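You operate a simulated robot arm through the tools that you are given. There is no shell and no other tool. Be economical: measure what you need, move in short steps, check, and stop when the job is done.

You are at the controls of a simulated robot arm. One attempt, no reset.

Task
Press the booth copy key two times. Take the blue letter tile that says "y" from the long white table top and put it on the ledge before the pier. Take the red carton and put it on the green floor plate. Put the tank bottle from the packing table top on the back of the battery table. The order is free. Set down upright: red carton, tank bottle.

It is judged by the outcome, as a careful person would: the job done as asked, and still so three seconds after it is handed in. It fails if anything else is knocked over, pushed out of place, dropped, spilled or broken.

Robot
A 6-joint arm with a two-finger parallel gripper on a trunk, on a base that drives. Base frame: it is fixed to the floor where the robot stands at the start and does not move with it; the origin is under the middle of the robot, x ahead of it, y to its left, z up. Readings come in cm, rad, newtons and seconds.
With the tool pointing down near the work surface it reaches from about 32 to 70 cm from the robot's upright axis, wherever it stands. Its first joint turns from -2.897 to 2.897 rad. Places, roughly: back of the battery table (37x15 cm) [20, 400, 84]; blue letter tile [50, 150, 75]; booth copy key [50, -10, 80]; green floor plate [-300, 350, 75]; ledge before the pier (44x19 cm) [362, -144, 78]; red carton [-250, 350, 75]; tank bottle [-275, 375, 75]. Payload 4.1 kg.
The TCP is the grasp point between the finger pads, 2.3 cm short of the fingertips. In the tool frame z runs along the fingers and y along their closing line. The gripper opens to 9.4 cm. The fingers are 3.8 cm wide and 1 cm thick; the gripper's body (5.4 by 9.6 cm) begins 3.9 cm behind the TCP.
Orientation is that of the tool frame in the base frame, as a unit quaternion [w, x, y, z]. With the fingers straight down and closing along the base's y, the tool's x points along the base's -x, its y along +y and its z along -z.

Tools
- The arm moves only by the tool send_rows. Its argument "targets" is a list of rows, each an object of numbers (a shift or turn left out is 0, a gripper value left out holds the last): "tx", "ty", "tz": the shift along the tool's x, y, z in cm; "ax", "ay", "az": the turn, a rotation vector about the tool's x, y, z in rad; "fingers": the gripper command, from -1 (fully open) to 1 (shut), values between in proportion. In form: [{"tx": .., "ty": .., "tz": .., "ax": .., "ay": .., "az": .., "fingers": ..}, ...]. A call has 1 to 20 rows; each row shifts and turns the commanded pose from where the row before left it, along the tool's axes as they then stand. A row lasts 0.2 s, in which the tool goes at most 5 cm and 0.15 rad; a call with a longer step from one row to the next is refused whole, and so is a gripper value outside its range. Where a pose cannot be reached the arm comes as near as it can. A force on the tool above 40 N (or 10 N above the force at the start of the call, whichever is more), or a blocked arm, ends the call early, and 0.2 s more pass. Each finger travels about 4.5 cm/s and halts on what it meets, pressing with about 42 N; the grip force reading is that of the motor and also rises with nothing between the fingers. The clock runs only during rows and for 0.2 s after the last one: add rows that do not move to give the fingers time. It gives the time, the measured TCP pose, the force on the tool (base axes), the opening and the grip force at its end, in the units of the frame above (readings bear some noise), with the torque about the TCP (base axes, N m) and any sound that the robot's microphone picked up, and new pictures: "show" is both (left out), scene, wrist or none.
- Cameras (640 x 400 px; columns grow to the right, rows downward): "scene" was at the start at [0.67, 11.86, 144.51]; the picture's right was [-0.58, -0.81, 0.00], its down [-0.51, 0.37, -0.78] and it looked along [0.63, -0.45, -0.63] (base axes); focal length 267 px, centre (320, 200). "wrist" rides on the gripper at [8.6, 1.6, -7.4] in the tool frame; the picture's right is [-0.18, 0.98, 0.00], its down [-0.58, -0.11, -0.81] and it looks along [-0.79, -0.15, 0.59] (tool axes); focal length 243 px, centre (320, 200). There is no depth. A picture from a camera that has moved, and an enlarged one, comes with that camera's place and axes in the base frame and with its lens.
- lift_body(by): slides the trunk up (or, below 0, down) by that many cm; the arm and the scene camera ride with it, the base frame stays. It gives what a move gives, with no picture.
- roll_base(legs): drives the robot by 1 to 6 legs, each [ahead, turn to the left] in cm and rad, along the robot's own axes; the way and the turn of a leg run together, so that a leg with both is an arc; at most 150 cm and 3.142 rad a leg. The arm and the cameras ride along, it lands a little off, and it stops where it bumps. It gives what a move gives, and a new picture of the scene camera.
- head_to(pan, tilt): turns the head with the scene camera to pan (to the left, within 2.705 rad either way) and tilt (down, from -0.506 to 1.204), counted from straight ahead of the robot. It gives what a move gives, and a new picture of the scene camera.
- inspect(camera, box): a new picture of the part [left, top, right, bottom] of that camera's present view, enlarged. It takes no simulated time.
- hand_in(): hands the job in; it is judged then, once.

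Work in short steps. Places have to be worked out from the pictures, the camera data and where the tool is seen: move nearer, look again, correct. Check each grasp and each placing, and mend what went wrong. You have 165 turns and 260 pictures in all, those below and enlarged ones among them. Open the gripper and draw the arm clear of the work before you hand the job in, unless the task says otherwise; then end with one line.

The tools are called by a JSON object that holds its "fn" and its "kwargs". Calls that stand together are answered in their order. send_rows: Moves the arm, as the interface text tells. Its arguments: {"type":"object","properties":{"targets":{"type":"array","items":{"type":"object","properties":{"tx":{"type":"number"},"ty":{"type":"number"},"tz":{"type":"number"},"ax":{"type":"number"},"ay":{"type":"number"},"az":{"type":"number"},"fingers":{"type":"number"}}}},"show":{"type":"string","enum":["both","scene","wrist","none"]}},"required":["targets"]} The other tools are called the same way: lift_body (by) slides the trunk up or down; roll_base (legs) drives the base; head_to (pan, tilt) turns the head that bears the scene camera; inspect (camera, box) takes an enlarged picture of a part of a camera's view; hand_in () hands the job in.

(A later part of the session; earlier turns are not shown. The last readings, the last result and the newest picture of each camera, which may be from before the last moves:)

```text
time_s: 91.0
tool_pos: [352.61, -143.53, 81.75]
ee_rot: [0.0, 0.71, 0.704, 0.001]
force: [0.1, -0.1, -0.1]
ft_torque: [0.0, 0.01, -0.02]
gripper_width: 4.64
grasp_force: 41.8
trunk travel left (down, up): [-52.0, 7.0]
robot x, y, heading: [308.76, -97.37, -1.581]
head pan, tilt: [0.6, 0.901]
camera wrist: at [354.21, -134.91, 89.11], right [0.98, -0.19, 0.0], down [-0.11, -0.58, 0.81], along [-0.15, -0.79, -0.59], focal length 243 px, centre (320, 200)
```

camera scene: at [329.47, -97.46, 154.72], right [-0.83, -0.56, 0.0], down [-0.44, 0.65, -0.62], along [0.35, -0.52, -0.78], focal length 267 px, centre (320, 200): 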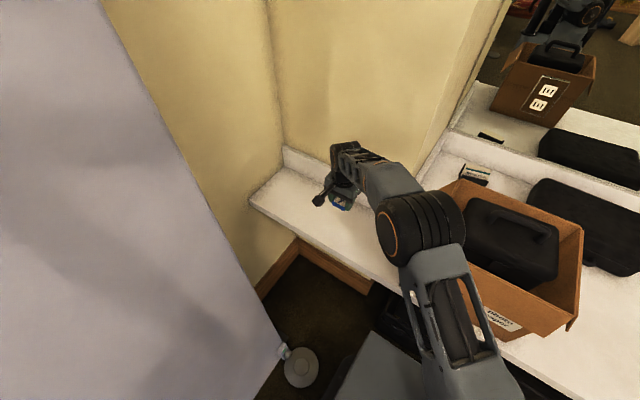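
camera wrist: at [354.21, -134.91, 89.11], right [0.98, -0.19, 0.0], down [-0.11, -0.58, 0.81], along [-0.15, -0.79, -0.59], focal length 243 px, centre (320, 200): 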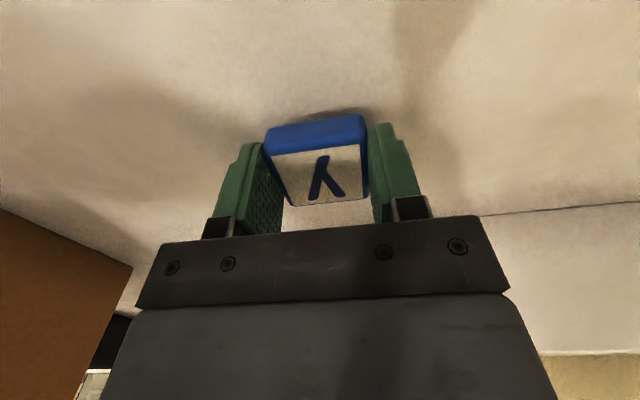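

{"fn": "send_rows", "kwargs": {"targets": [{"tz": 0.3}, {"tz": 0.3}, {"tz": 0.2}, {"tz": 0.2}], "show": "wrist"}}

```text
time_s: 92.0
tool_pos: [352.69, -143.63, 80.66]
ee_rot: [0.0, 0.711, 0.704, 0.001]
force: [-0.3, -0.8, -0.5]
ft_torque: [0.0, 0.04, 0.02]
gripper_width: 4.67
grasp_force: 42.6
trunk travel left (down, up): [-52.0, 7.0]
robot x, y, heading: [308.91, -97.12, -1.58]
head pan, tilt: [0.6, 0.901]
camera wrist: at [354.24, -134.93, 88.13], right [0.98, -0.19, 0.0], down [-0.11, -0.58, 0.81], along [-0.15, -0.79, -0.59], focal length 243 px, centre (320, 200)
```

wrist: 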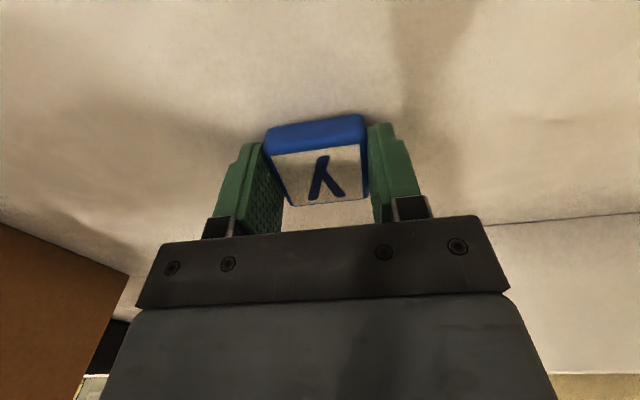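

No contact yet; a few more small steps.

{"fn": "send_rows", "kwargs": {"targets": [{"tz": 0.2}, {"tz": 0.2}, {"tz": 0.2}], "show": "none"}}

```text
time_s: 92.8
tool_pos: [352.7, -143.63, 80.54]
ee_rot: [0.002, 0.71, 0.704, 0.0]
force: [-0.6, 1.2, 14.5]
ft_torque: [0.1, 0.2, 0.0]
gripper_width: 4.65
grasp_force: 42.1
trunk travel left (down, up): [-52.0, 7.0]
robot x, y, heading: [308.9, -97.38, -1.577]
head pan, tilt: [0.6, 0.901]
```

Contact (14.5 N): the tile rests on the ledge. I back off a hair and open a little, then rise.

{"fn": "send_rows", "kwargs": {"targets": [{"tz": -0.4}, {"fingers": -0.2}, {}, {}, {"tz": -1}, {"tz": -3}, {"tz": -3}], "show": "wrist"}}

```text
time_s: 94.3
tool_pos: [352.53, -143.49, 87.78]
ee_rot: [0.0, 0.71, 0.704, 0.001]
force: [-0.2, 0.7, -0.3]
ft_torque: [-0.02, 0.02, -0.02]
gripper_width: 5.62
grasp_force: 0.1
trunk travel left (down, up): [-52.0, 7.0]
robot x, y, heading: [308.97, -97.33, -1.58]
head pan, tilt: [0.6, 0.901]
camera wrist: at [354.11, -134.78, 95.08], right [0.98, -0.19, 0.0], down [-0.11, -0.58, 0.81], along [-0.15, -0.79, -0.59], focal length 243 px, centre (320, 200)
```

wrist: 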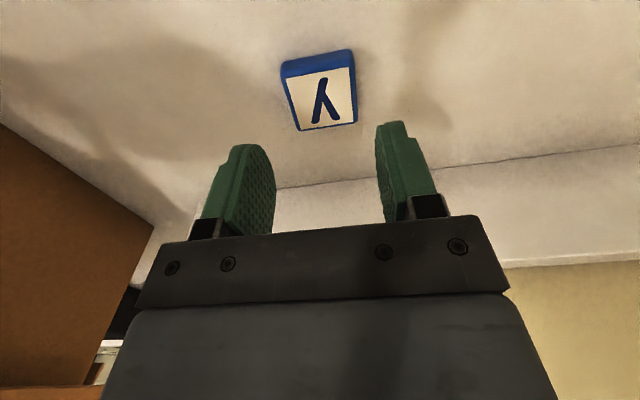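

The tile lies on the ledge. I rise, bring the arm back in front high over the box, and reverse out.

{"fn": "send_rows", "kwargs": {"targets": [{"tz": -4}, {"tz": -4}, {"tz": -4}, {"tz": -4}, {"tz": -4}, {"tz": -4}, {"tz": -4}, {"tz": -2}], "show": "none"}}

{"fn": "send_rows", "kwargs": {"targets": [{"ty": -4}, {"ty": -4}, {"ty": -4}, {"ty": -4}, {"ty": -4, "tx": 1}, {"ty": -4, "tx": 1}, {"ty": -4, "tx": 1}, {"ty": -4, "tx": 1}, {"ty": -4, "tx": 1}, {"ty": -4, "tx": 1}, {"ty": -4, "tx": 1}], "show": "scene"}}

{"fn": "roll_base", "kwargs": {"legs": [[-70, 0]]}}

```text
time_s: 96.2
tool_pos: [352.44, -143.64, 117.53]
ee_rot: [0.0, 0.71, 0.704, 0.0]
force: [-0.4, -0.2, 0.6]
ft_torque: [-0.03, -0.03, -0.01]
gripper_width: 5.63
grasp_force: 0.0
trunk travel left (down, up): [-52.0, 7.0]
robot x, y, heading: [308.62, -97.44, -1.579]
head pan, tilt: [0.6, 0.901]
```

```text
time_s: 98.5
tool_pos: [308.54, -136.14, 117.46]
ee_rot: [0.0, 0.71, 0.704, 0.001]
force: [0.5, 0.0, -0.4]
ft_torque: [-0.01, 0.03, 0.03]
gripper_width: 5.63
grasp_force: 0.0
trunk travel left (down, up): [-52.0, 7.0]
robot x, y, heading: [309.01, -97.33, -1.579]
head pan, tilt: [0.6, 0.901]
camera scene: at [329.41, -97.43, 154.73], right [-0.83, -0.56, 0.0], down [-0.44, 0.65, -0.62], along [0.35, -0.52, -0.78], focal length 267 px, centre (320, 200)
```

scene: 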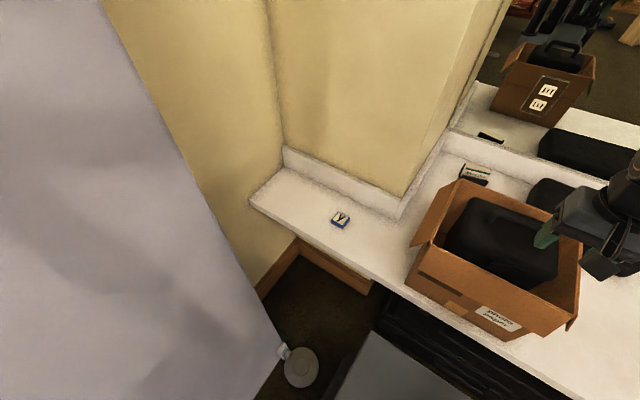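

```text
time_s: 102.4
tool_pos: [309.37, -65.68, 117.51]
ee_rot: [0.0, 0.708, 0.706, 0.0]
force: [0.4, -0.3, -0.7]
ft_torque: [-0.01, 0.03, 0.0]
gripper_width: 5.64
grasp_force: 0.1
trunk travel left (down, up): [-52.0, 7.0]
robot x, y, heading: [309.14, -26.73, -1.574]
head pan, tilt: [0.6, 0.901]
camera scene: at [329.82, -26.78, 154.72], right [-0.83, -0.56, 0.0], down [-0.44, 0.65, -0.62], along [0.35, -0.51, -0.78], focal length 267 px, centre (320, 200)
```

scene: 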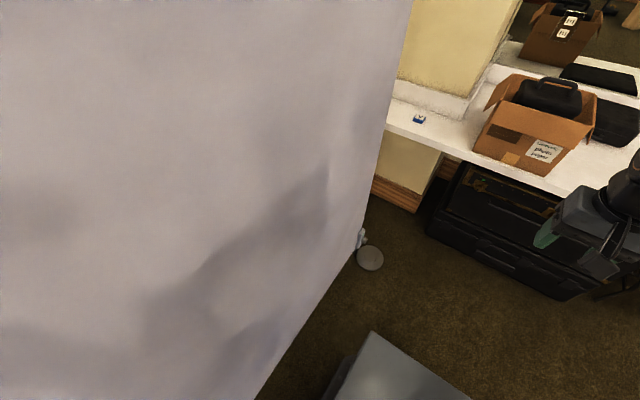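

The tile stays put. Now I turn around and drive back along the lane toward the left rear of the room.

{"fn": "roll_base", "kwargs": {"legs": [[0, -2.135], [88, 0], [88, 0], [0, 0.567], [140, 0]]}}

{"fn": "head_to", "kwargs": {"pan": -0.5, "tilt": 0.3}}

{"fn": "head_to", "kwargs": {"pan": 0.3, "tilt": 0.3}}

```text
time_s: 124.8
tool_pos: [-19.05, 73.21, 117.6]
ee_rot: [0.0, 1.0, 0.001, 0.0]
force: [-0.6, 0.0, -0.9]
ft_torque: [0.02, -0.07, 0.0]
gripper_width: 5.64
grasp_force: 0.0
trunk travel left (down, up): [-52.0, 7.0]
robot x, y, heading: [19.91, 73.43, -3.141]
head pan, tilt: [0.6, 0.901]
camera scene: at [19.34, 52.83, 154.72], right [-0.57, 0.82, 0.0], down [0.65, 0.44, -0.62], along [-0.51, -0.35, -0.78], focal length 267 px, centre (320, 200)
```

scene: 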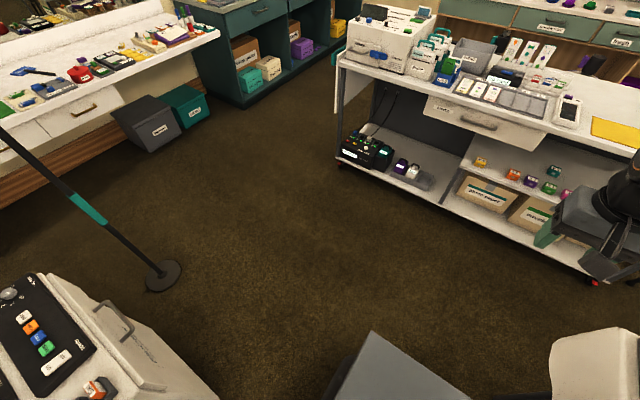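

```text
time_s: 126.1
tool_pos: [-19.1, 73.26, 117.59]
ee_rot: [-0.001, 1.0, 0.001, 0.0]
force: [0.3, 0.4, -0.8]
ft_torque: [-0.02, -0.01, 0.0]
gripper_width: 5.65
grasp_force: 0.1
trunk travel left (down, up): [-52.0, 7.0]
robot x, y, heading: [19.69, 73.78, -3.143]
head pan, tilt: [-0.499, 0.3]
camera scene: at [17.36, 61.55, 159.95], right [0.48, 0.88, 0.0], down [0.26, -0.14, -0.96], along [-0.84, 0.45, -0.3], focal length 267 px, centre (320, 200)
```

scene: 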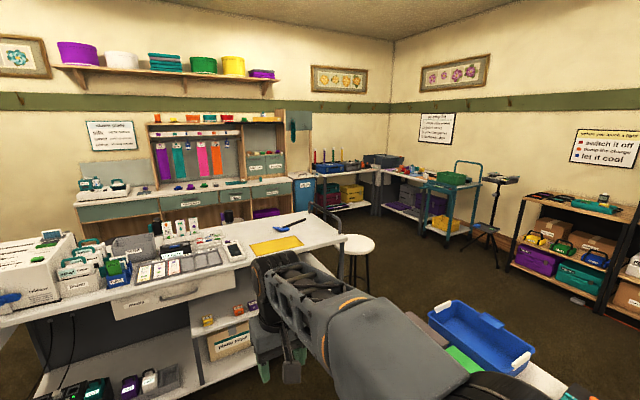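

```text
time_s: 127.2
tool_pos: [-19.06, 73.22, 117.62]
ee_rot: [0.0, 1.0, 0.001, 0.0]
force: [-1.5, 0.2, 0.6]
ft_torque: [-0.03, -0.05, -0.01]
gripper_width: 5.68
grasp_force: 0.1
trunk travel left (down, up): [-52.0, 7.0]
robot x, y, heading: [19.75, 73.63, -3.14]
head pan, tilt: [0.3, 0.3]
camera scene: at [16.65, 54.34, 159.95], right [-0.3, 0.95, 0.0], down [0.28, 0.09, -0.96], along [-0.91, -0.28, -0.3], focal length 267 px, centre (320, 200)
```

scene: 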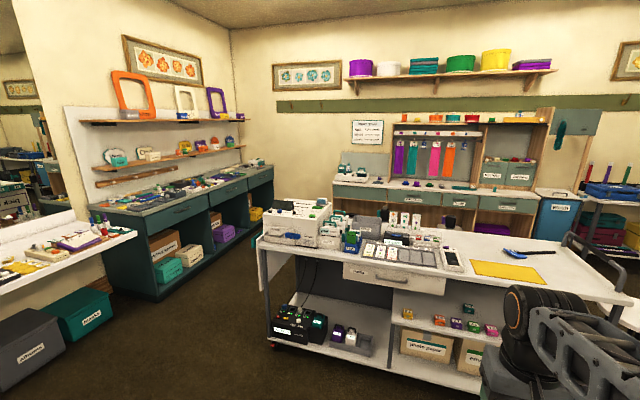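

The route goes between the white bench (edge x≈-101) and the cloth table (left end x≈-45). I raise the trunk and go to the mouth of that gap, then look.

{"fn": "lift_body", "kwargs": {"by": 6}}

{"fn": "roll_base", "kwargs": {"legs": [[0, 0.342], [85, 0], [0, -1.64]]}}

{"fn": "head_to", "kwargs": {"pan": 0.0, "tilt": 0.75}}

```text
time_s: 128.2
tool_pos: [-19.08, 73.24, 123.61]
ee_rot: [0.0, 1.0, 0.001, 0.0]
force: [0.3, 0.8, 0.3]
ft_torque: [0.02, 0.01, 0.02]
gripper_width: 5.63
grasp_force: 0.0
trunk travel left (down, up): [-58.0, 1.0]
robot x, y, heading: [19.64, 73.77, -3.141]
head pan, tilt: [0.3, 0.3]
```

```text
time_s: 138.0
tool_pos: [-73.37, 81.16, 123.53]
ee_rot: [0.0, 0.792, -0.61, 0.0]
force: [1.1, -0.7, 0.7]
ft_torque: [0.0, 0.02, -0.02]
gripper_width: 5.65
grasp_force: 0.0
trunk travel left (down, up): [-58.0, 1.0]
robot x, y, heading: [-63.07, 43.53, 1.834]
head pan, tilt: [0.3, 0.3]
camera scene: at [-82.92, 41.49, 165.95], right [0.85, 0.53, 0.0], down [0.16, -0.25, -0.96], along [-0.51, 0.81, -0.3], focal length 267 px, centre (320, 200)
```

scene: 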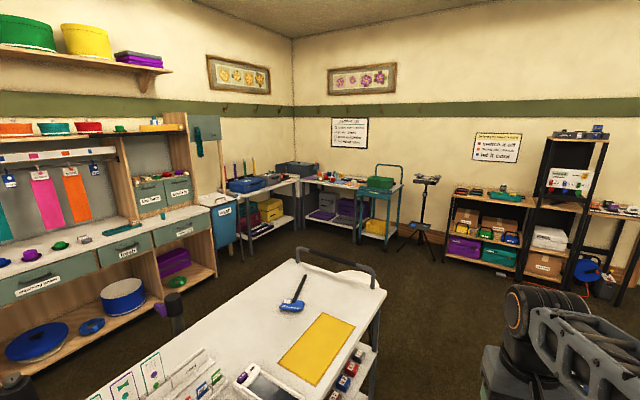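

```text
time_s: 138.9
tool_pos: [-73.32, 80.98, 123.53]
ee_rot: [0.0, 0.792, -0.61, -0.001]
force: [0.7, 0.3, -0.3]
ft_torque: [0.01, -0.02, 0.01]
gripper_width: 5.63
grasp_force: 0.1
trunk travel left (down, up): [-58.0, 1.0]
robot x, y, heading: [-63.06, 43.57, 1.836]
head pan, tilt: [0.0, 0.75]
camera scene: at [-80.11, 41.58, 161.92], right [0.97, 0.26, 0.0], down [0.18, -0.66, -0.73], along [-0.19, 0.71, -0.68], focal length 267 px, centre (320, 200)
```

scene: 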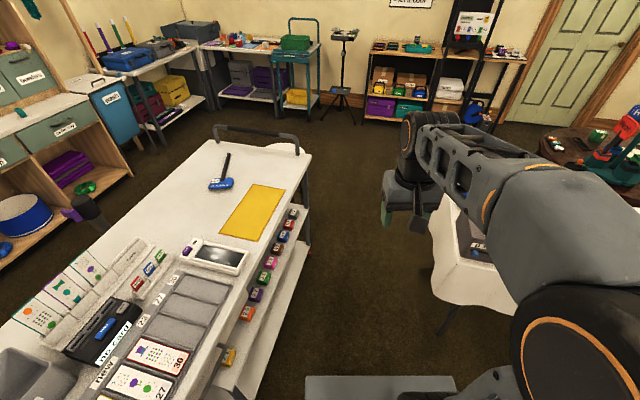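

The gap spans x -108…-50. I straighten at x≈-79 and drive through.

{"fn": "roll_base", "kwargs": {"legs": [[0, 0.206], [35, 0], [0, -0.47], [130, 0]]}}

{"fn": "head_to", "kwargs": {"pan": 0.75, "tilt": 0.4}}

{"fn": "head_to", "kwargs": {"pan": -0.5, "tilt": 0.4}}

```text
time_s: 149.5
tool_pos: [-74.92, 245.74, 123.42]
ee_rot: [0.0, -0.695, 0.719, 0.0]
force: [-0.7, 0.3, 0.3]
ft_torque: [0.0, 0.0, 0.01]
gripper_width: 5.63
grasp_force: 0.0
trunk travel left (down, up): [-58.0, 1.0]
robot x, y, heading: [-76.22, 206.24, 1.537]
head pan, tilt: [0.0, 0.75]
camera scene: at [-92.83, 209.79, 161.91], right [1.0, -0.03, 0.0], down [-0.02, -0.68, -0.73], along [0.02, 0.73, -0.68], focal length 267 px, centre (320, 200)
```

scene: 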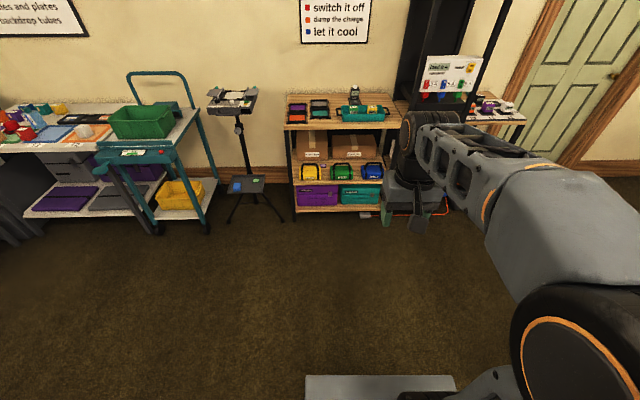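

```text
time_s: 150.6
tool_pos: [-74.87, 245.68, 123.48]
ee_rot: [0.0, -0.695, 0.719, 0.001]
force: [0.0, -0.5, 0.1]
ft_torque: [0.0, -0.02, -0.02]
gripper_width: 5.64
grasp_force: 0.1
trunk travel left (down, up): [-58.0, 1.0]
robot x, y, heading: [-75.91, 207.09, 1.534]
head pan, tilt: [0.75, 0.4]
camera scene: at [-99.19, 208.46, 165.02], right [0.75, 0.66, 0.0], down [0.26, -0.29, -0.92], along [-0.61, 0.69, -0.39], focal length 267 px, centre (320, 200)
```

scene: 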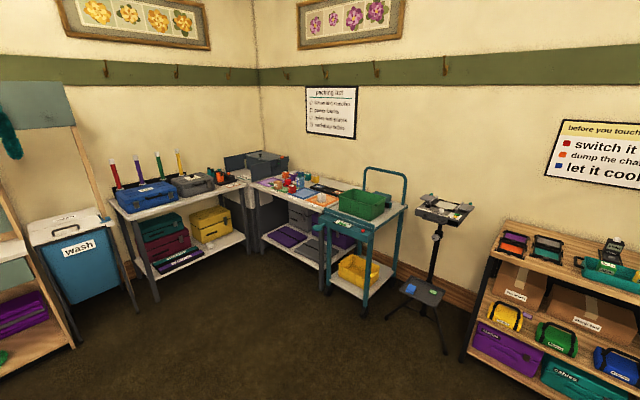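

```text
time_s: 152.1
tool_pos: [-74.84, 245.78, 123.5]
ee_rot: [0.001, -0.695, 0.719, 0.0]
force: [-0.1, -0.1, -0.2]
ft_torque: [0.0, 0.01, 0.04]
gripper_width: 5.64
grasp_force: 0.2
trunk travel left (down, up): [-58.0, 1.0]
robot x, y, heading: [-75.97, 206.74, 1.539]
head pan, tilt: [-0.499, 0.4]
camera scene: at [-88.41, 209.48, 165.02], right [0.86, -0.51, 0.0], down [-0.2, -0.34, -0.92], along [0.47, 0.79, -0.39], focal length 267 px, centre (320, 200)
```

scene: 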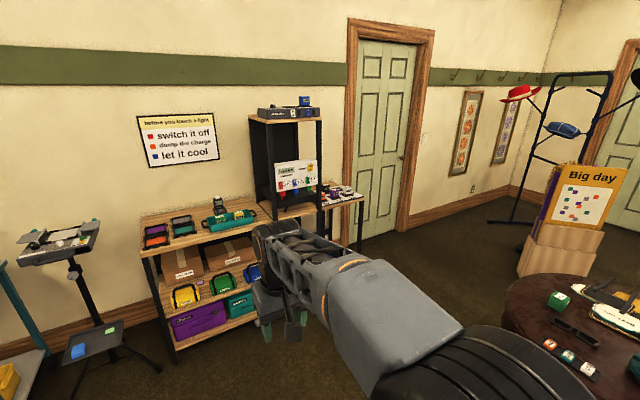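

The packing table is in the corner around (-290, 375), the cart at x≈-215…-165, and the battery table at about (28, 385). I drive in front of the packing table.

{"fn": "roll_base", "kwargs": {"legs": [[0, 1.279], [99, 0], [99, 0], [0, -1.245]]}}

{"fn": "head_to", "kwargs": {"pan": 0.0, "tilt": 0.7}}

```text
time_s: 168.2
tool_pos: [-264.94, 306.98, 123.46]
ee_rot: [0.0, 0.711, -0.703, 0.001]
force: [-0.7, 1.2, 0.2]
ft_torque: [-0.01, 0.04, -0.01]
gripper_width: 5.64
grasp_force: 0.0
trunk travel left (down, up): [-58.0, 1.0]
robot x, y, heading: [-264.27, 268.14, 1.583]
head pan, tilt: [-0.499, 0.4]
camera scene: at [-276.9, 270.13, 165.03], right [0.88, -0.47, 0.0], down [-0.18, -0.34, -0.92], along [0.43, 0.81, -0.39], focal length 267 px, centre (320, 200)
```

scene: 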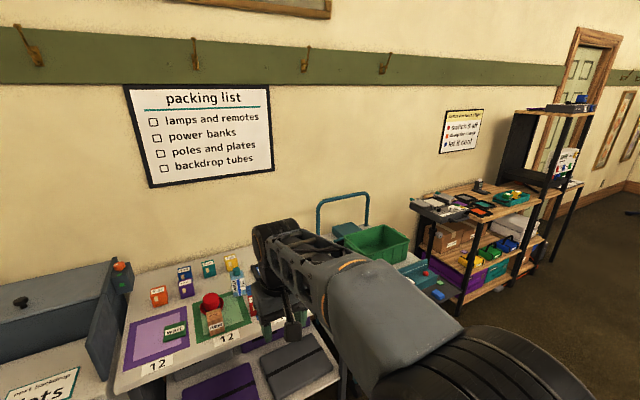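

```text
time_s: 169.1
tool_pos: [-264.88, 306.83, 123.59]
ee_rot: [-0.001, 0.711, -0.703, 0.0]
force: [0.0, -0.2, -0.3]
ft_torque: [0.05, -0.01, 0.01]
gripper_width: 5.64
grasp_force: 0.1
trunk travel left (down, up): [-58.0, 1.0]
robot x, y, heading: [-264.35, 267.88, 1.586]
head pan, tilt: [0.0, 0.7]
camera scene: at [-281.34, 270.44, 162.34], right [1.0, 0.01, 0.0], down [0.01, -0.64, -0.77], along [-0.01, 0.77, -0.64], focal length 267 px, centre (320, 200)
```

scene: 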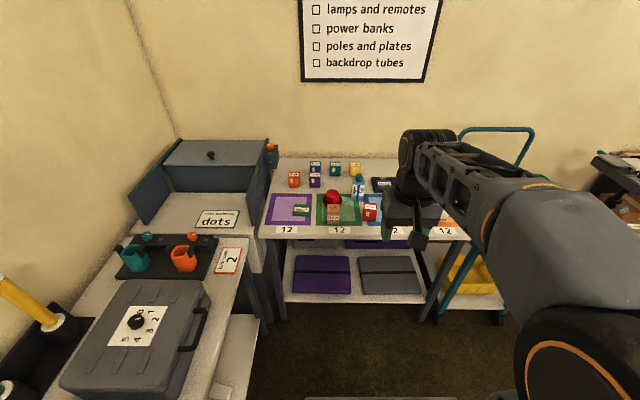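

{"fn": "inspect", "kwargs": {"camera": "scene", "box": [255, 145, 455, 270]}}

```text
3.20 times, centred on (355, 208) of scene
camera zoom: at [-281.34, 270.44, 162.34], right [1.0, 0.01, 0.0], down [0.01, -0.64, -0.77], along [-0.01, 0.77, -0.64], focal length 856 px, centre (208, 176)
```

zoom: 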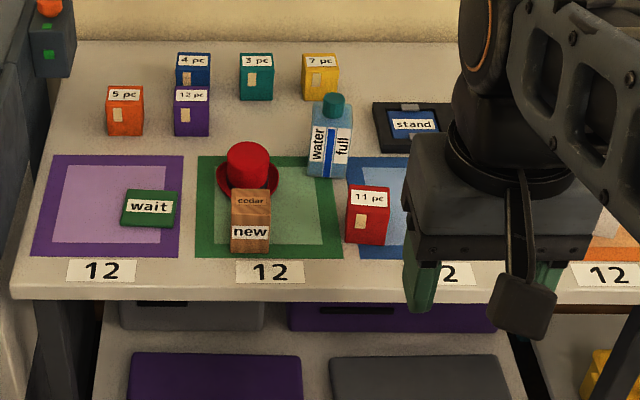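

The red carton ("11 pc") stands at about (-259, 363), the green plate (with hat and cedar block on it) at about (-273, 369), and the "water" bottle at about (-263, 378). I drive 40 cm closer with the head tilted down.

{"fn": "roll_base", "kwargs": {"legs": [[40, -0.01]]}}

{"fn": "head_to", "kwargs": {"pan": 0.0, "tilt": 0.95}}

{"fn": "send_rows", "kwargs": {"targets": [{"tx": 0, "fingers": -1}], "show": "wrist"}}

```text
time_s: 171.6
tool_pos: [-264.85, 346.41, 123.47]
ee_rot: [0.0, 0.708, -0.707, 0.0]
force: [-0.2, 0.1, 0.0]
ft_torque: [0.0, -0.02, -0.01]
gripper_width: 5.62
grasp_force: 0.0
trunk travel left (down, up): [-58.0, 1.0]
robot x, y, heading: [-264.58, 307.35, 1.574]
head pan, tilt: [0.0, 0.7]
camera scene: at [-281.6, 310.21, 162.34], right [1.0, 0.0, 0.0], down [0.0, -0.64, -0.76], along [0.0, 0.76, -0.64], focal length 267 px, centre (320, 200)
```

scene: 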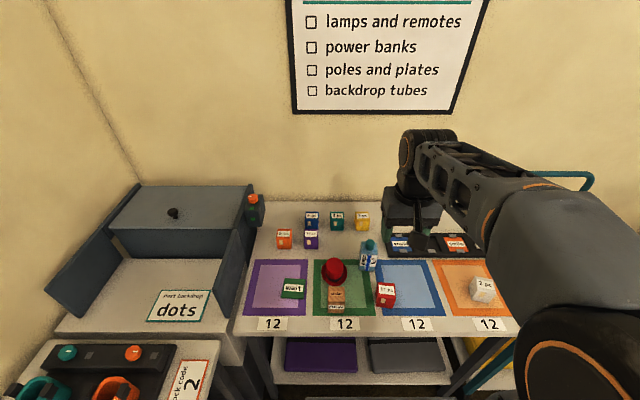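

```text
time_s: 172.4
tool_pos: [-264.88, 346.58, 123.6]
ee_rot: [0.0, 0.708, -0.706, 0.0]
force: [1.0, 0.7, -0.6]
ft_torque: [0.02, 0.03, -0.01]
gripper_width: 5.67
grasp_force: 0.1
trunk travel left (down, up): [-58.0, 1.0]
robot x, y, heading: [-264.78, 307.47, 1.572]
head pan, tilt: [0.0, 0.949]
camera scene: at [-281.6, 308.93, 160.37], right [1.0, 0.0, 0.0], down [0.0, -0.81, -0.58], along [0.0, 0.58, -0.81], focal length 267 px, centre (320, 200)
```

scene: 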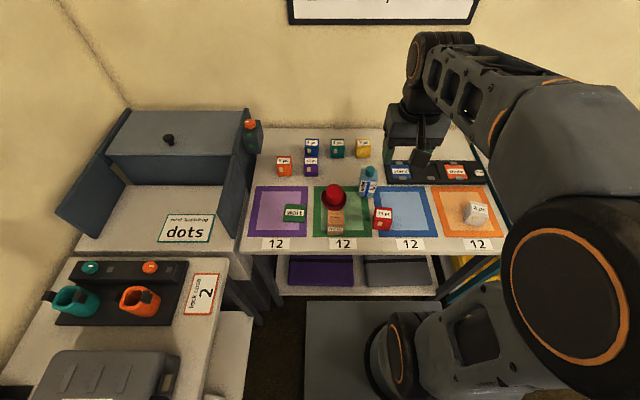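

```text
time_s: 172.8
tool_pos: [-264.91, 346.55, 123.61]
ee_rot: [0.0, 0.708, -0.707, 0.0]
force: [-0.2, -0.1, 0.4]
ft_torque: [0.0, 0.04, -0.03]
gripper_width: 9.13
grasp_force: 0.0
trunk travel left (down, up): [-58.0, 1.0]
robot x, y, heading: [-264.94, 308.02, 1.571]
head pan, tilt: [0.0, 0.949]
camera wrist: at [-266.58, 337.79, 130.93], right [-0.98, 0.18, 0.0], down [0.11, 0.58, 0.81], along [0.15, 0.79, -0.59], focal length 243 px, centre (320, 200)
```

wrist: 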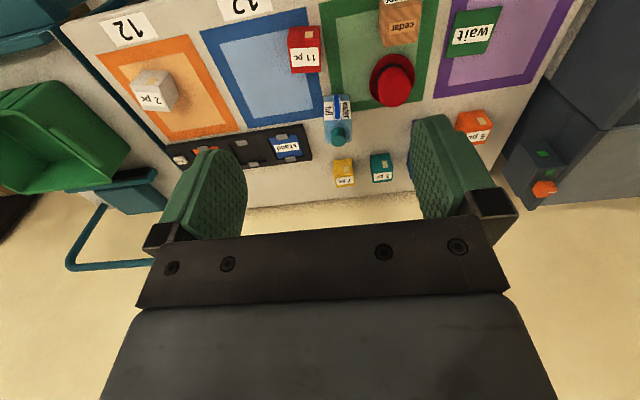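

I enlarge the present scene view to measure carton, plate and bottle more exactly.

{"fn": "inspect", "kwargs": {"camera": "scene", "box": [300, 140, 430, 260]}}

{"fn": "inspect", "kwargs": {"camera": "wrist", "box": [270, 0, 450, 160]}}

```text
3.33 times, centred on (365, 200) of scene
camera zoom: at [-281.6, 308.92, 160.36], right [1.0, 0.0, 0.0], down [0.0, -0.81, -0.58], along [0.0, 0.58, -0.81], focal length 891 px, centre (170, 200)
```

zoom: 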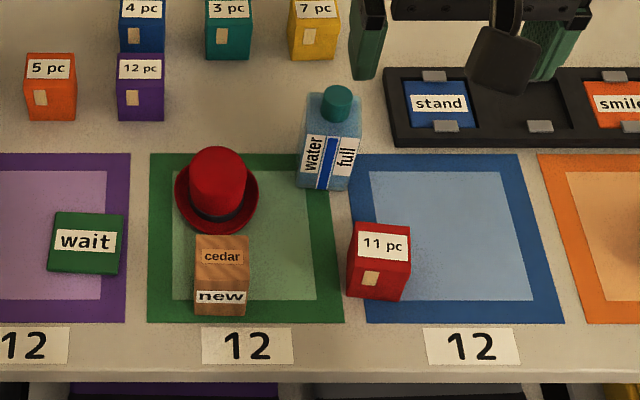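

```text
2.50 times, centred on (360, 80) of wrist
camera zoom: at [-266.58, 337.79, 130.93], right [-0.98, 0.18, 0.0], down [0.11, 0.58, 0.81], along [0.15, 0.79, -0.59], focal length 606 px, centre (220, 500)
```

zoom: 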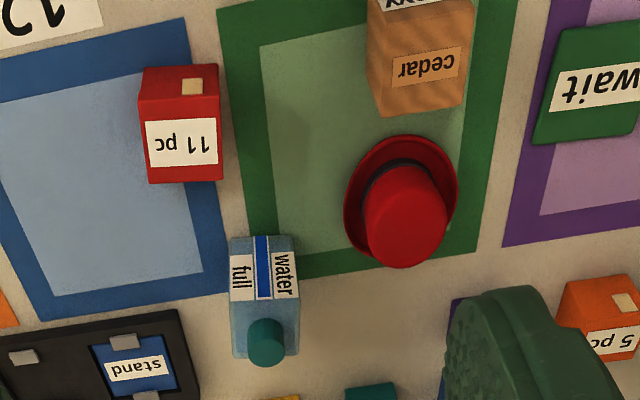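

Carton: about 5.6 × 4.3 × 7.6 cm at (-260.7, 356.7), top z≈86.6; table z≈79. The free part of the green plate is right of the hat and block (x -271…-264). I'll grasp front-to-back, so I turn the tool 90° with the camera to the right and go above the carton.

{"fn": "send_rows", "kwargs": {"targets": [{"az": -0.143, "fingers": -0.6}, {"az": -0.143}, {"az": -0.143}, {"az": -0.143}, {"az": -0.143}, {"az": -0.143}, {"az": -0.143}, {"az": -0.143}, {"az": -0.143}, {"az": -0.143}, {"az": -0.141}, {"tx": 2.1, "ty": -3.3}, {"tx": 2.1, "ty": -3.4}, {"ty": -3.4}, {"tz": 4}, {"tz": 4}, {"tz": 4}, {"tz": 4}]}}

```text
time_s: 176.6
tool_pos: [-260.64, 356.45, 107.53]
ee_rot: [0.0, 1.0, 0.0, 0.0]
force: [-0.4, -0.2, -0.6]
ft_torque: [0.0, 0.02, -0.01]
gripper_width: 7.53
grasp_force: 0.0
trunk travel left (down, up): [-58.0, 1.0]
robot x, y, heading: [-264.71, 307.39, 1.574]
head pan, tilt: [0.0, 0.949]
camera scene: at [-281.59, 308.96, 160.37], right [1.0, 0.0, 0.0], down [0.0, -0.81, -0.58], along [0.0, 0.58, -0.81], focal length 267 px, centre (320, 200)
camera wrist: at [-252.13, 354.79, 114.88], right [-0.18, -0.98, 0.0], down [-0.58, 0.11, 0.81], along [-0.79, 0.15, -0.59], focal length 243 px, centre (320, 200)
```

scene: 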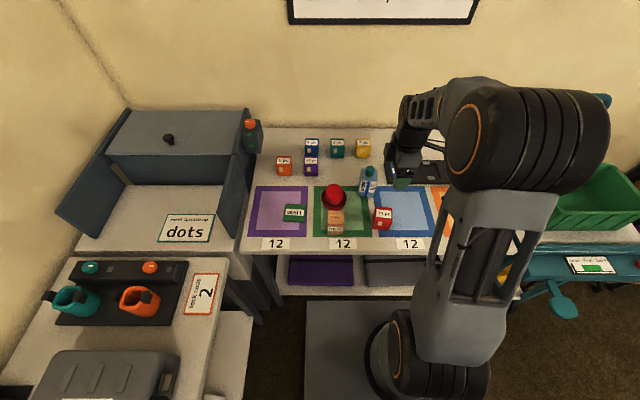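
wrist: 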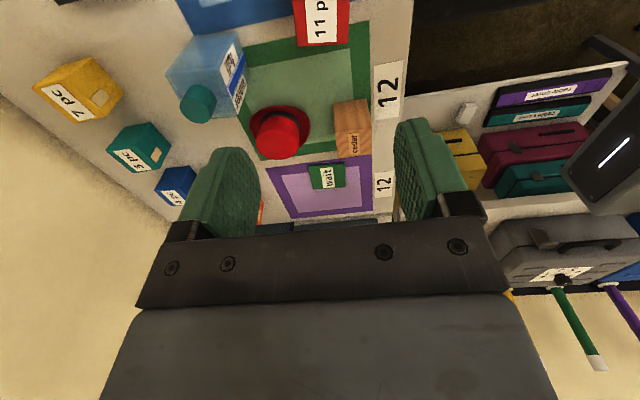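

Aligned over the carton. I descend to z 92 and check.

{"fn": "send_rows", "kwargs": {"targets": [{"tz": 4}, {"tz": 4}, {"tz": 4}, {"tz": 3}]}}

```text
time_s: 177.6
tool_pos: [-260.84, 356.87, 92.48]
ee_rot: [0.0, 1.0, 0.0, 0.0]
force: [0.3, 0.2, 0.4]
ft_torque: [-0.03, 0.03, -0.01]
gripper_width: 7.55
grasp_force: 0.1
trunk travel left (down, up): [-58.0, 1.0]
robot x, y, heading: [-264.81, 307.49, 1.58]
head pan, tilt: [0.0, 0.949]
camera scene: at [-281.59, 308.97, 160.37], right [1.0, 0.0, 0.0], down [0.0, -0.81, -0.58], along [0.0, 0.58, -0.81], focal length 267 px, centre (320, 200)
camera wrist: at [-252.32, 355.1, 99.87], right [-0.18, -0.98, 0.0], down [-0.58, 0.11, 0.81], along [-0.79, 0.15, -0.59], focal length 243 px, centre (320, 200)
```

scene: 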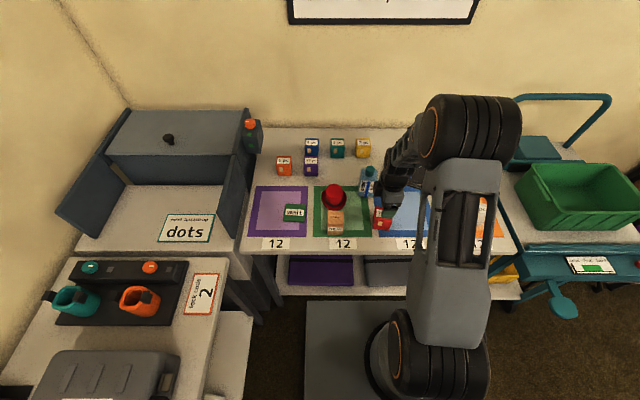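
wrist: 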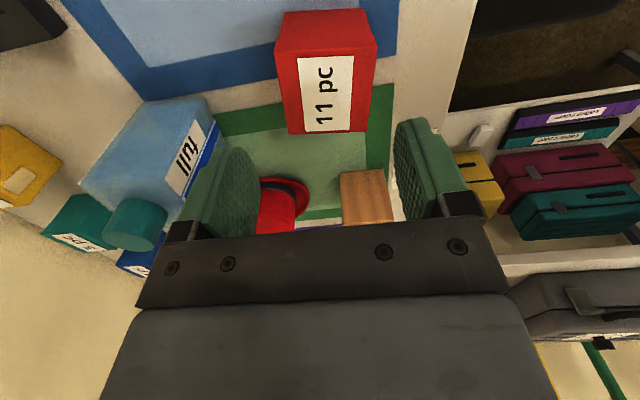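

The carton is yawed about 8° clockwise. I turn the tool to match, centre it, and lower around the carton.

{"fn": "send_rows", "kwargs": {"targets": [{"tx": 0.6, "ty": 0.5, "az": 0.14}, {"tz": 2}, {"tz": 2}, {}], "show": "wrist"}}

```text
time_s: 178.6
tool_pos: [-260.16, 356.01, 88.59]
ee_rot: [0.0, 0.998, -0.07, 0.0]
force: [0.6, 0.0, -0.5]
ft_torque: [0.02, -0.01, -0.03]
gripper_width: 7.52
grasp_force: 0.1
trunk travel left (down, up): [-58.0, 1.0]
robot x, y, heading: [-265.08, 307.37, 1.575]
head pan, tilt: [0.0, 0.949]
camera wrist: at [-251.94, 353.24, 96.0], right [-0.32, -0.95, 0.0], down [-0.56, 0.19, 0.81], along [-0.76, 0.26, -0.59], focal length 243 px, centre (320, 200)
```

wrist: 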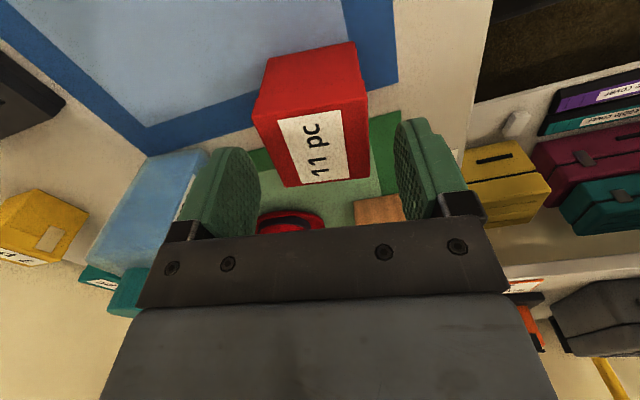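

Well aligned and centred. I lower to z≈84 and close.

{"fn": "send_rows", "kwargs": {"targets": [{"tz": 2, "tx": 0.4}, {"tz": 1.5}, {"tz": 1}, {"fingers": 1}, {}, {}, {}, {}], "show": "wrist"}}

```text
time_s: 180.4
tool_pos: [-259.73, 356.14, 84.13]
ee_rot: [0.0, 0.998, -0.069, 0.0]
force: [0.4, 0.4, 1.3]
ft_torque: [0.03, -0.03, -0.02]
gripper_width: 5.35
grasp_force: 42.4
trunk travel left (down, up): [-58.0, 1.0]
robot x, y, heading: [-264.47, 307.72, 1.572]
head pan, tilt: [0.0, 0.949]
camera wrist: at [-251.49, 353.26, 91.49], right [-0.32, -0.95, 0.0], down [-0.56, 0.19, 0.81], along [-0.76, 0.26, -0.59], focal length 243 px, centre (320, 200)
```

wrist: 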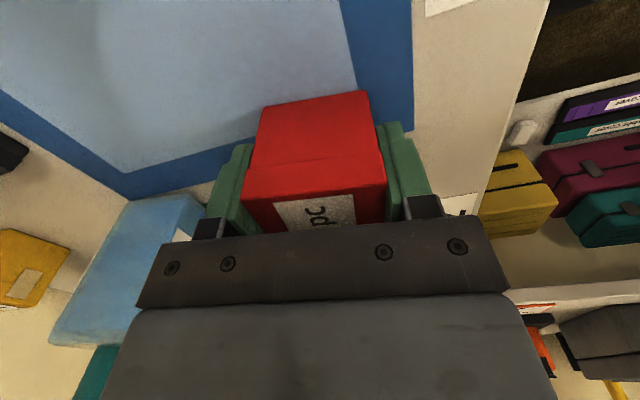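

Held at 5.35 cm. I lift 5 cm, straighten the yaw, shift over the free right part of the green plate, and look.

{"fn": "send_rows", "kwargs": {"targets": [{"tz": -1}, {"tz": -2}, {"tz": -2}, {"az": -0.14}, {"tx": -2.5, "ty": -1}, {"tx": -2.5, "ty": -1}, {"tx": -2.5, "ty": -0.9}, {}]}}

{"fn": "inspect", "kwargs": {"camera": "scene", "box": [300, 140, 430, 260]}}

```text
time_s: 182.2
tool_pos: [-267.2, 359.13, 89.07]
ee_rot: [0.001, 1.0, 0.0, 0.0]
force: [-1.0, -0.7, -1.2]
ft_torque: [0.0, 0.0, 0.03]
gripper_width: 5.35
grasp_force: 42.2
trunk travel left (down, up): [-58.0, 1.0]
robot x, y, heading: [-264.84, 307.69, 1.575]
head pan, tilt: [0.0, 0.949]
camera scene: at [-281.61, 308.94, 160.36], right [1.0, 0.0, 0.0], down [0.0, -0.81, -0.58], along [0.0, 0.58, -0.81], focal length 267 px, centre (320, 200)
camera wrist: at [-258.71, 357.44, 96.44], right [-0.18, -0.98, 0.0], down [-0.58, 0.11, 0.81], along [-0.79, 0.15, -0.59], focal length 243 px, centre (320, 200)
```

scene: 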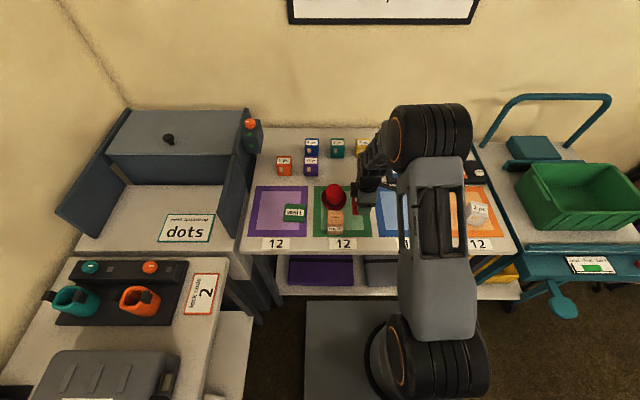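
wrist: 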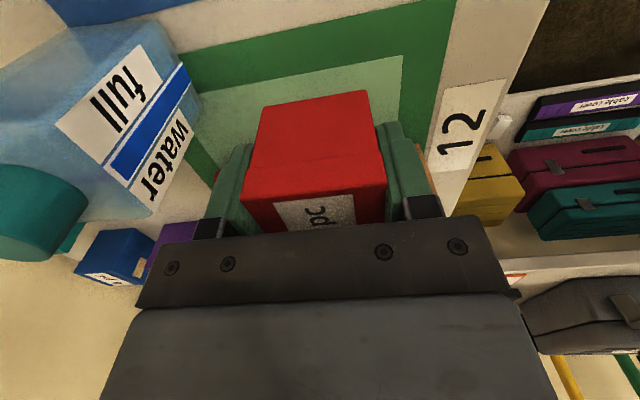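

```text
3.33 times, centred on (365, 200) of scene
camera zoom: at [-281.61, 308.94, 160.36], right [1.0, 0.0, 0.0], down [0.0, -0.81, -0.58], along [0.0, 0.58, -0.81], focal length 891 px, centre (170, 200)
```

zoom: 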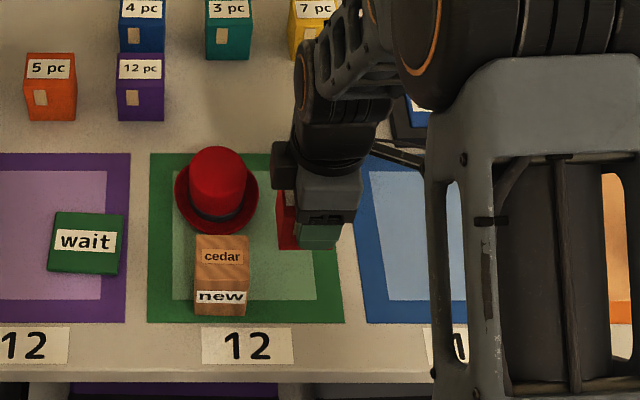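

Carton hovers over the plate's free right part; I shift 0.5 cm right for hat clearance and lower gently.

{"fn": "send_rows", "kwargs": {"targets": [{"tx": 0.5}, {"tz": 1.5}, {"tz": 1.5}, {"tz": 1}, {"tz": 0.4}, {"tz": 0.2}], "show": "none"}}

{"fn": "send_rows", "kwargs": {"targets": [{"tz": 0.15}, {"tz": 0.15}, {"tz": 0.15}], "show": "wrist"}}

```text
time_s: 183.6
tool_pos: [-266.77, 358.9, 84.29]
ee_rot: [0.0, 1.0, -0.001, 0.0]
force: [-0.3, 0.9, -1.7]
ft_torque: [0.0, -0.01, 0.0]
gripper_width: 5.37
grasp_force: 42.0
trunk travel left (down, up): [-58.0, 1.0]
robot x, y, heading: [-264.8, 307.49, 1.571]
head pan, tilt: [0.0, 0.949]
```

```text
time_s: 184.4
tool_pos: [-266.69, 358.86, 84.11]
ee_rot: [-0.001, 1.0, 0.001, 0.0]
force: [0.2, -2.9, 16.3]
ft_torque: [-0.39, 0.56, 0.12]
gripper_width: 5.35
grasp_force: 42.0
trunk travel left (down, up): [-58.0, 1.0]
robot x, y, heading: [-264.64, 307.58, 1.571]
head pan, tilt: [0.0, 0.949]
camera wrist: at [-258.13, 357.25, 91.52], right [-0.18, -0.98, 0.0], down [-0.58, 0.11, 0.81], along [-0.79, 0.15, -0.59], focal length 243 px, centre (320, 200)
```

wrist: 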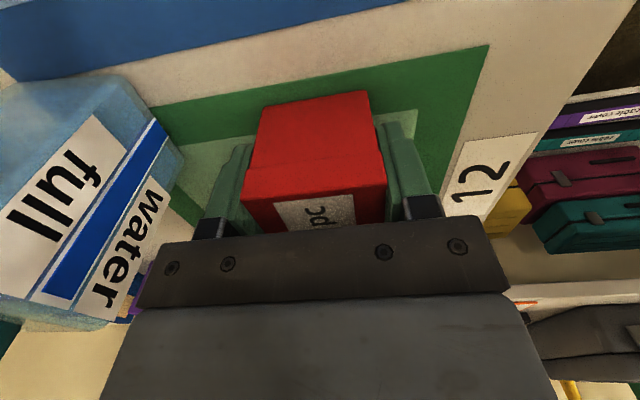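

Contact felt; the carton stands on the plate. Relieve, open slightly and rise.

{"fn": "send_rows", "kwargs": {"targets": [{"tz": -0.3}, {"fingers": 0}, {"fingers": -0.4}, {}, {"tz": -1}, {"tz": -3}, {"tz": -4}, {"tz": -4}, {"tz": -4}, {"tz": -4}, {"tx": 4}, {"tx": 4}]}}

{"fn": "inspect", "kwargs": {"camera": "scene", "box": [300, 140, 430, 260]}}

```text
time_s: 187.0
tool_pos: [-258.73, 358.85, 104.33]
ee_rot: [0.0, 1.0, 0.001, -0.001]
force: [0.1, -0.2, -0.2]
ft_torque: [0.0, 0.03, 0.01]
gripper_width: 6.58
grasp_force: 0.0
trunk travel left (down, up): [-58.0, 1.0]
robot x, y, heading: [-264.44, 307.4, 1.57]
head pan, tilt: [0.0, 0.949]
camera scene: at [-281.52, 308.95, 160.37], right [1.0, 0.0, 0.0], down [0.0, -0.81, -0.58], along [0.0, 0.58, -0.81], focal length 267 px, centre (320, 200)
camera wrist: at [-250.21, 357.27, 111.68], right [-0.18, -0.98, 0.0], down [-0.58, 0.11, 0.81], along [-0.79, 0.15, -0.59], focal length 243 px, centre (320, 200)
```

scene: 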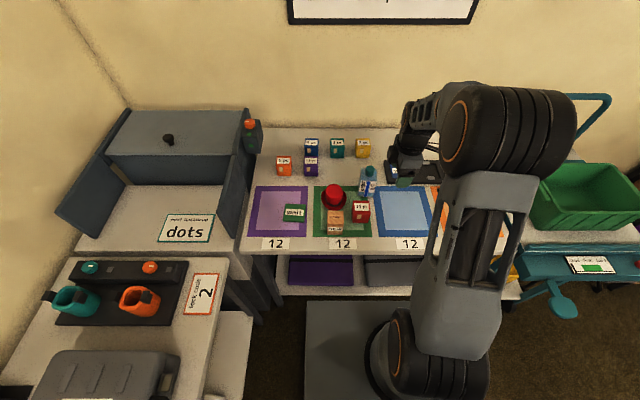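
wrist: 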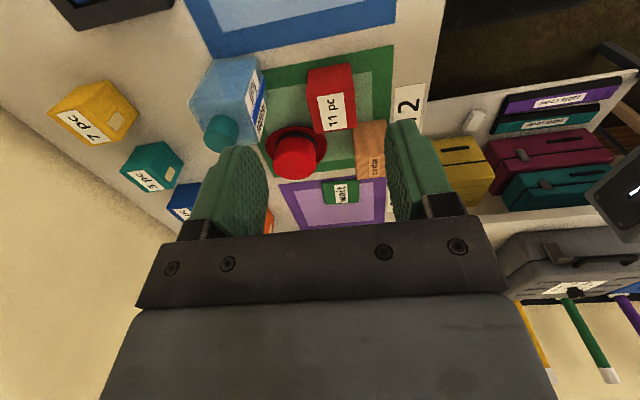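

```text
3.33 times, centred on (365, 200) of scene
camera zoom: at [-281.52, 308.95, 160.37], right [1.0, 0.0, 0.0], down [0.0, -0.81, -0.58], along [0.0, 0.58, -0.81], focal length 891 px, centre (170, 200)
```

zoom: 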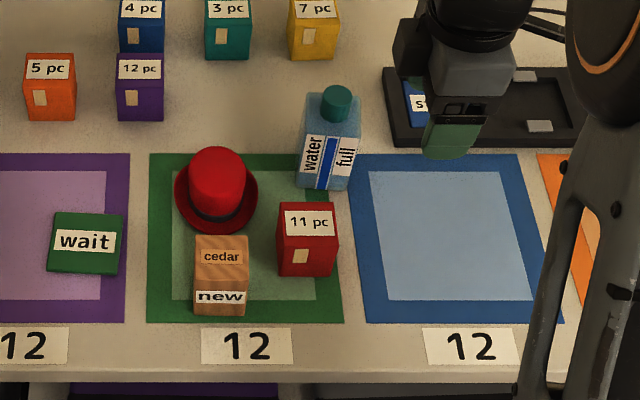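

Carton stands upright on the green plate, nothing disturbed. Now the bottle: I enlarge the wrist view.

{"fn": "inspect", "kwargs": {"camera": "wrist", "box": [160, 30, 320, 160]}}

```text
3.08 times, centred on (240, 95) of wrist
camera zoom: at [-250.21, 357.27, 111.68], right [-0.18, -0.98, 0.0], down [-0.58, 0.11, 0.81], along [-0.79, 0.15, -0.59], focal length 746 px, centre (566, 523)
```

zoom: 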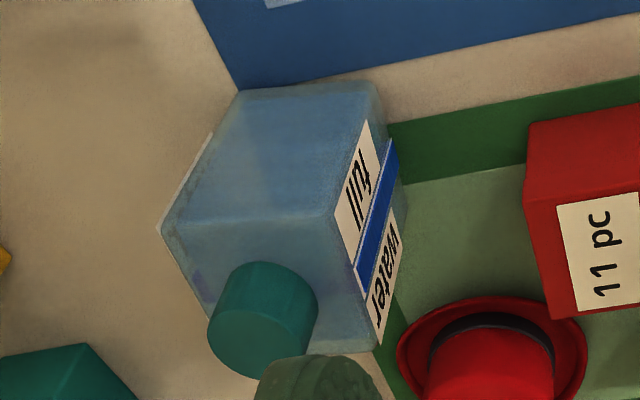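

The bottle block is ~5.8 cm square at about (-264.5, 370.5), shoulder z≈88, cap top ≈93. The palm would hit the cap in a body grasp, so I'll grip by the cap; I turn the tool back and hover above it.

{"fn": "send_rows", "kwargs": {"targets": [{"tz": -4, "az": 0.143}, {"tz": -4, "az": 0.143}, {"az": 0.143}, {"az": 0.143}, {"az": 0.143}, {"az": 0.143}, {"az": 0.143}, {"az": 0.143}, {"az": 0.143}, {"az": 0.143}, {"az": 0.141}, {"tx": -4, "ty": 2}, {"tx": -4, "ty": 2}, {"tx": -3.5, "ty": 1.7}, {"tz": 4}, {}]}}

{"fn": "inspect", "kwargs": {"camera": "scene", "box": [300, 110, 430, 230]}}

```text
time_s: 190.4
tool_pos: [-264.44, 370.36, 108.5]
ee_rot: [0.0, -0.707, 0.707, 0.0]
force: [0.4, 0.5, -0.6]
ft_torque: [-0.02, 0.03, 0.0]
gripper_width: 6.55
grasp_force: 0.1
trunk travel left (down, up): [-58.0, 1.0]
robot x, y, heading: [-264.65, 307.23, 1.566]
head pan, tilt: [0.0, 0.949]
camera scene: at [-281.59, 308.92, 160.36], right [1.0, 0.0, 0.0], down [0.0, -0.81, -0.58], along [0.0, 0.58, -0.81], focal length 267 px, centre (320, 200)
camera wrist: at [-266.26, 361.73, 115.79], right [-0.98, 0.18, 0.0], down [0.11, 0.58, 0.81], along [0.15, 0.79, -0.59], focal length 243 px, centre (320, 200)
```

scene: 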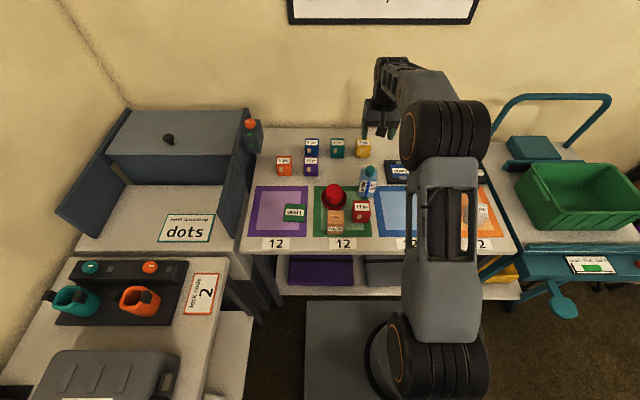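
wrist: 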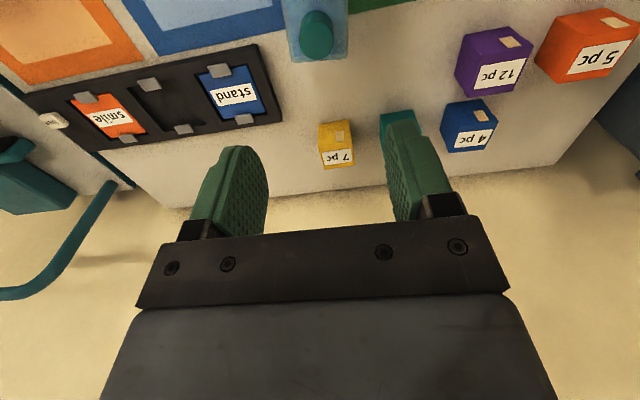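

```text
3.33 times, centred on (365, 170) of scene
camera zoom: at [-281.59, 308.92, 160.36], right [1.0, 0.0, 0.0], down [0.0, -0.81, -0.58], along [0.0, 0.58, -0.81], focal length 891 px, centre (170, 300)
```

zoom: 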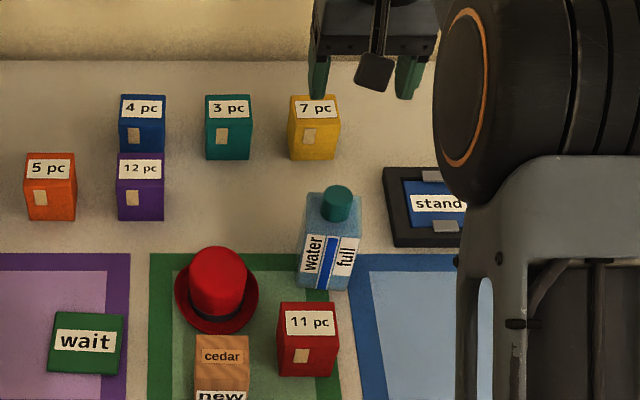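

The cap top is at (-264.55, 370.2, 92.8), straight below the TCP, shoulder ≈ 89.7. So the fingers can take the body just below the shoulder with TCP ≈ 89.4. I match the yaw, open to 8 cm and come down to 92.

{"fn": "send_rows", "kwargs": {"targets": [{"az": 0.11, "fingers": -0.75}, {"tz": 4}, {"tz": 4}, {"tz": 4}, {"tz": 3}, {"tz": 1.5}, {}]}}

{"fn": "inspect", "kwargs": {"camera": "scene", "box": [320, 130, 430, 220]}}

```text
time_s: 192.0
tool_pos: [-264.54, 370.3, 91.77]
ee_rot: [0.0, -0.668, 0.744, 0.0]
force: [-0.5, 0.5, -0.7]
ft_torque: [-0.03, -0.02, 0.0]
gripper_width: 8.26
grasp_force: 0.0
trunk travel left (down, up): [-58.0, 1.0]
robot x, y, heading: [-265.04, 307.67, 1.578]
head pan, tilt: [0.0, 0.949]
camera scene: at [-281.59, 308.93, 160.36], right [1.0, 0.0, 0.0], down [0.0, -0.81, -0.58], along [0.0, 0.58, -0.81], focal length 267 px, centre (320, 200)
camera wrist: at [-267.18, 361.97, 99.12], right [-0.96, 0.29, 0.0], down [0.17, 0.57, 0.81], along [0.23, 0.77, -0.59], focal length 243 px, centre (320, 200)
```

scene: 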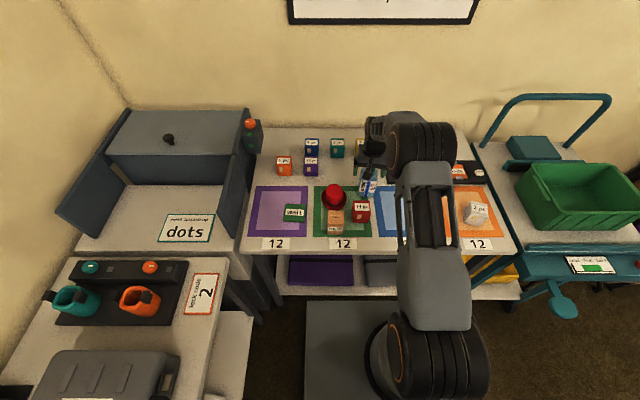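
wrist: 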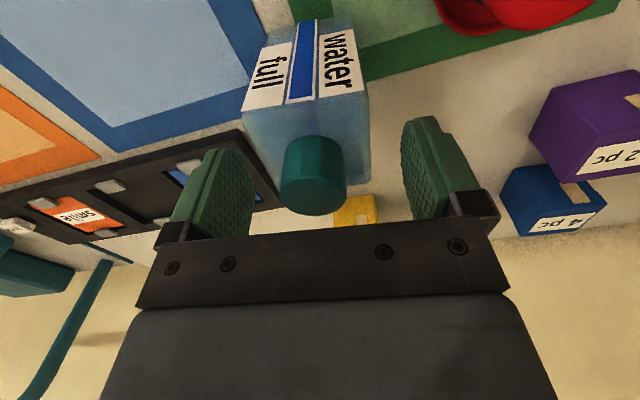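

```text
4.44 times, centred on (375, 175) of scene
camera zoom: at [-281.59, 308.93, 160.36], right [1.0, 0.0, 0.0], down [0.0, -0.81, -0.58], along [0.0, 0.58, -0.81], focal length 1188 px, centre (76, 311)
```

zoom: 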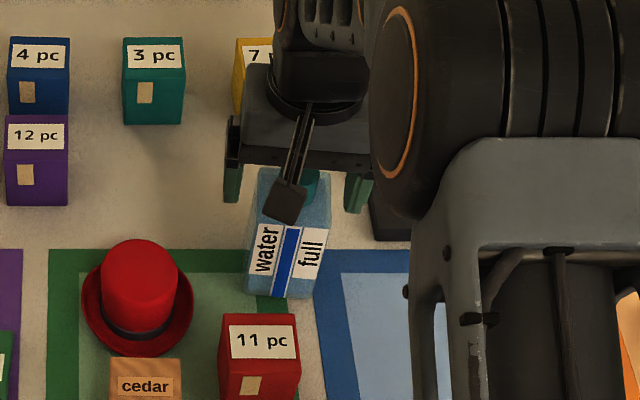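

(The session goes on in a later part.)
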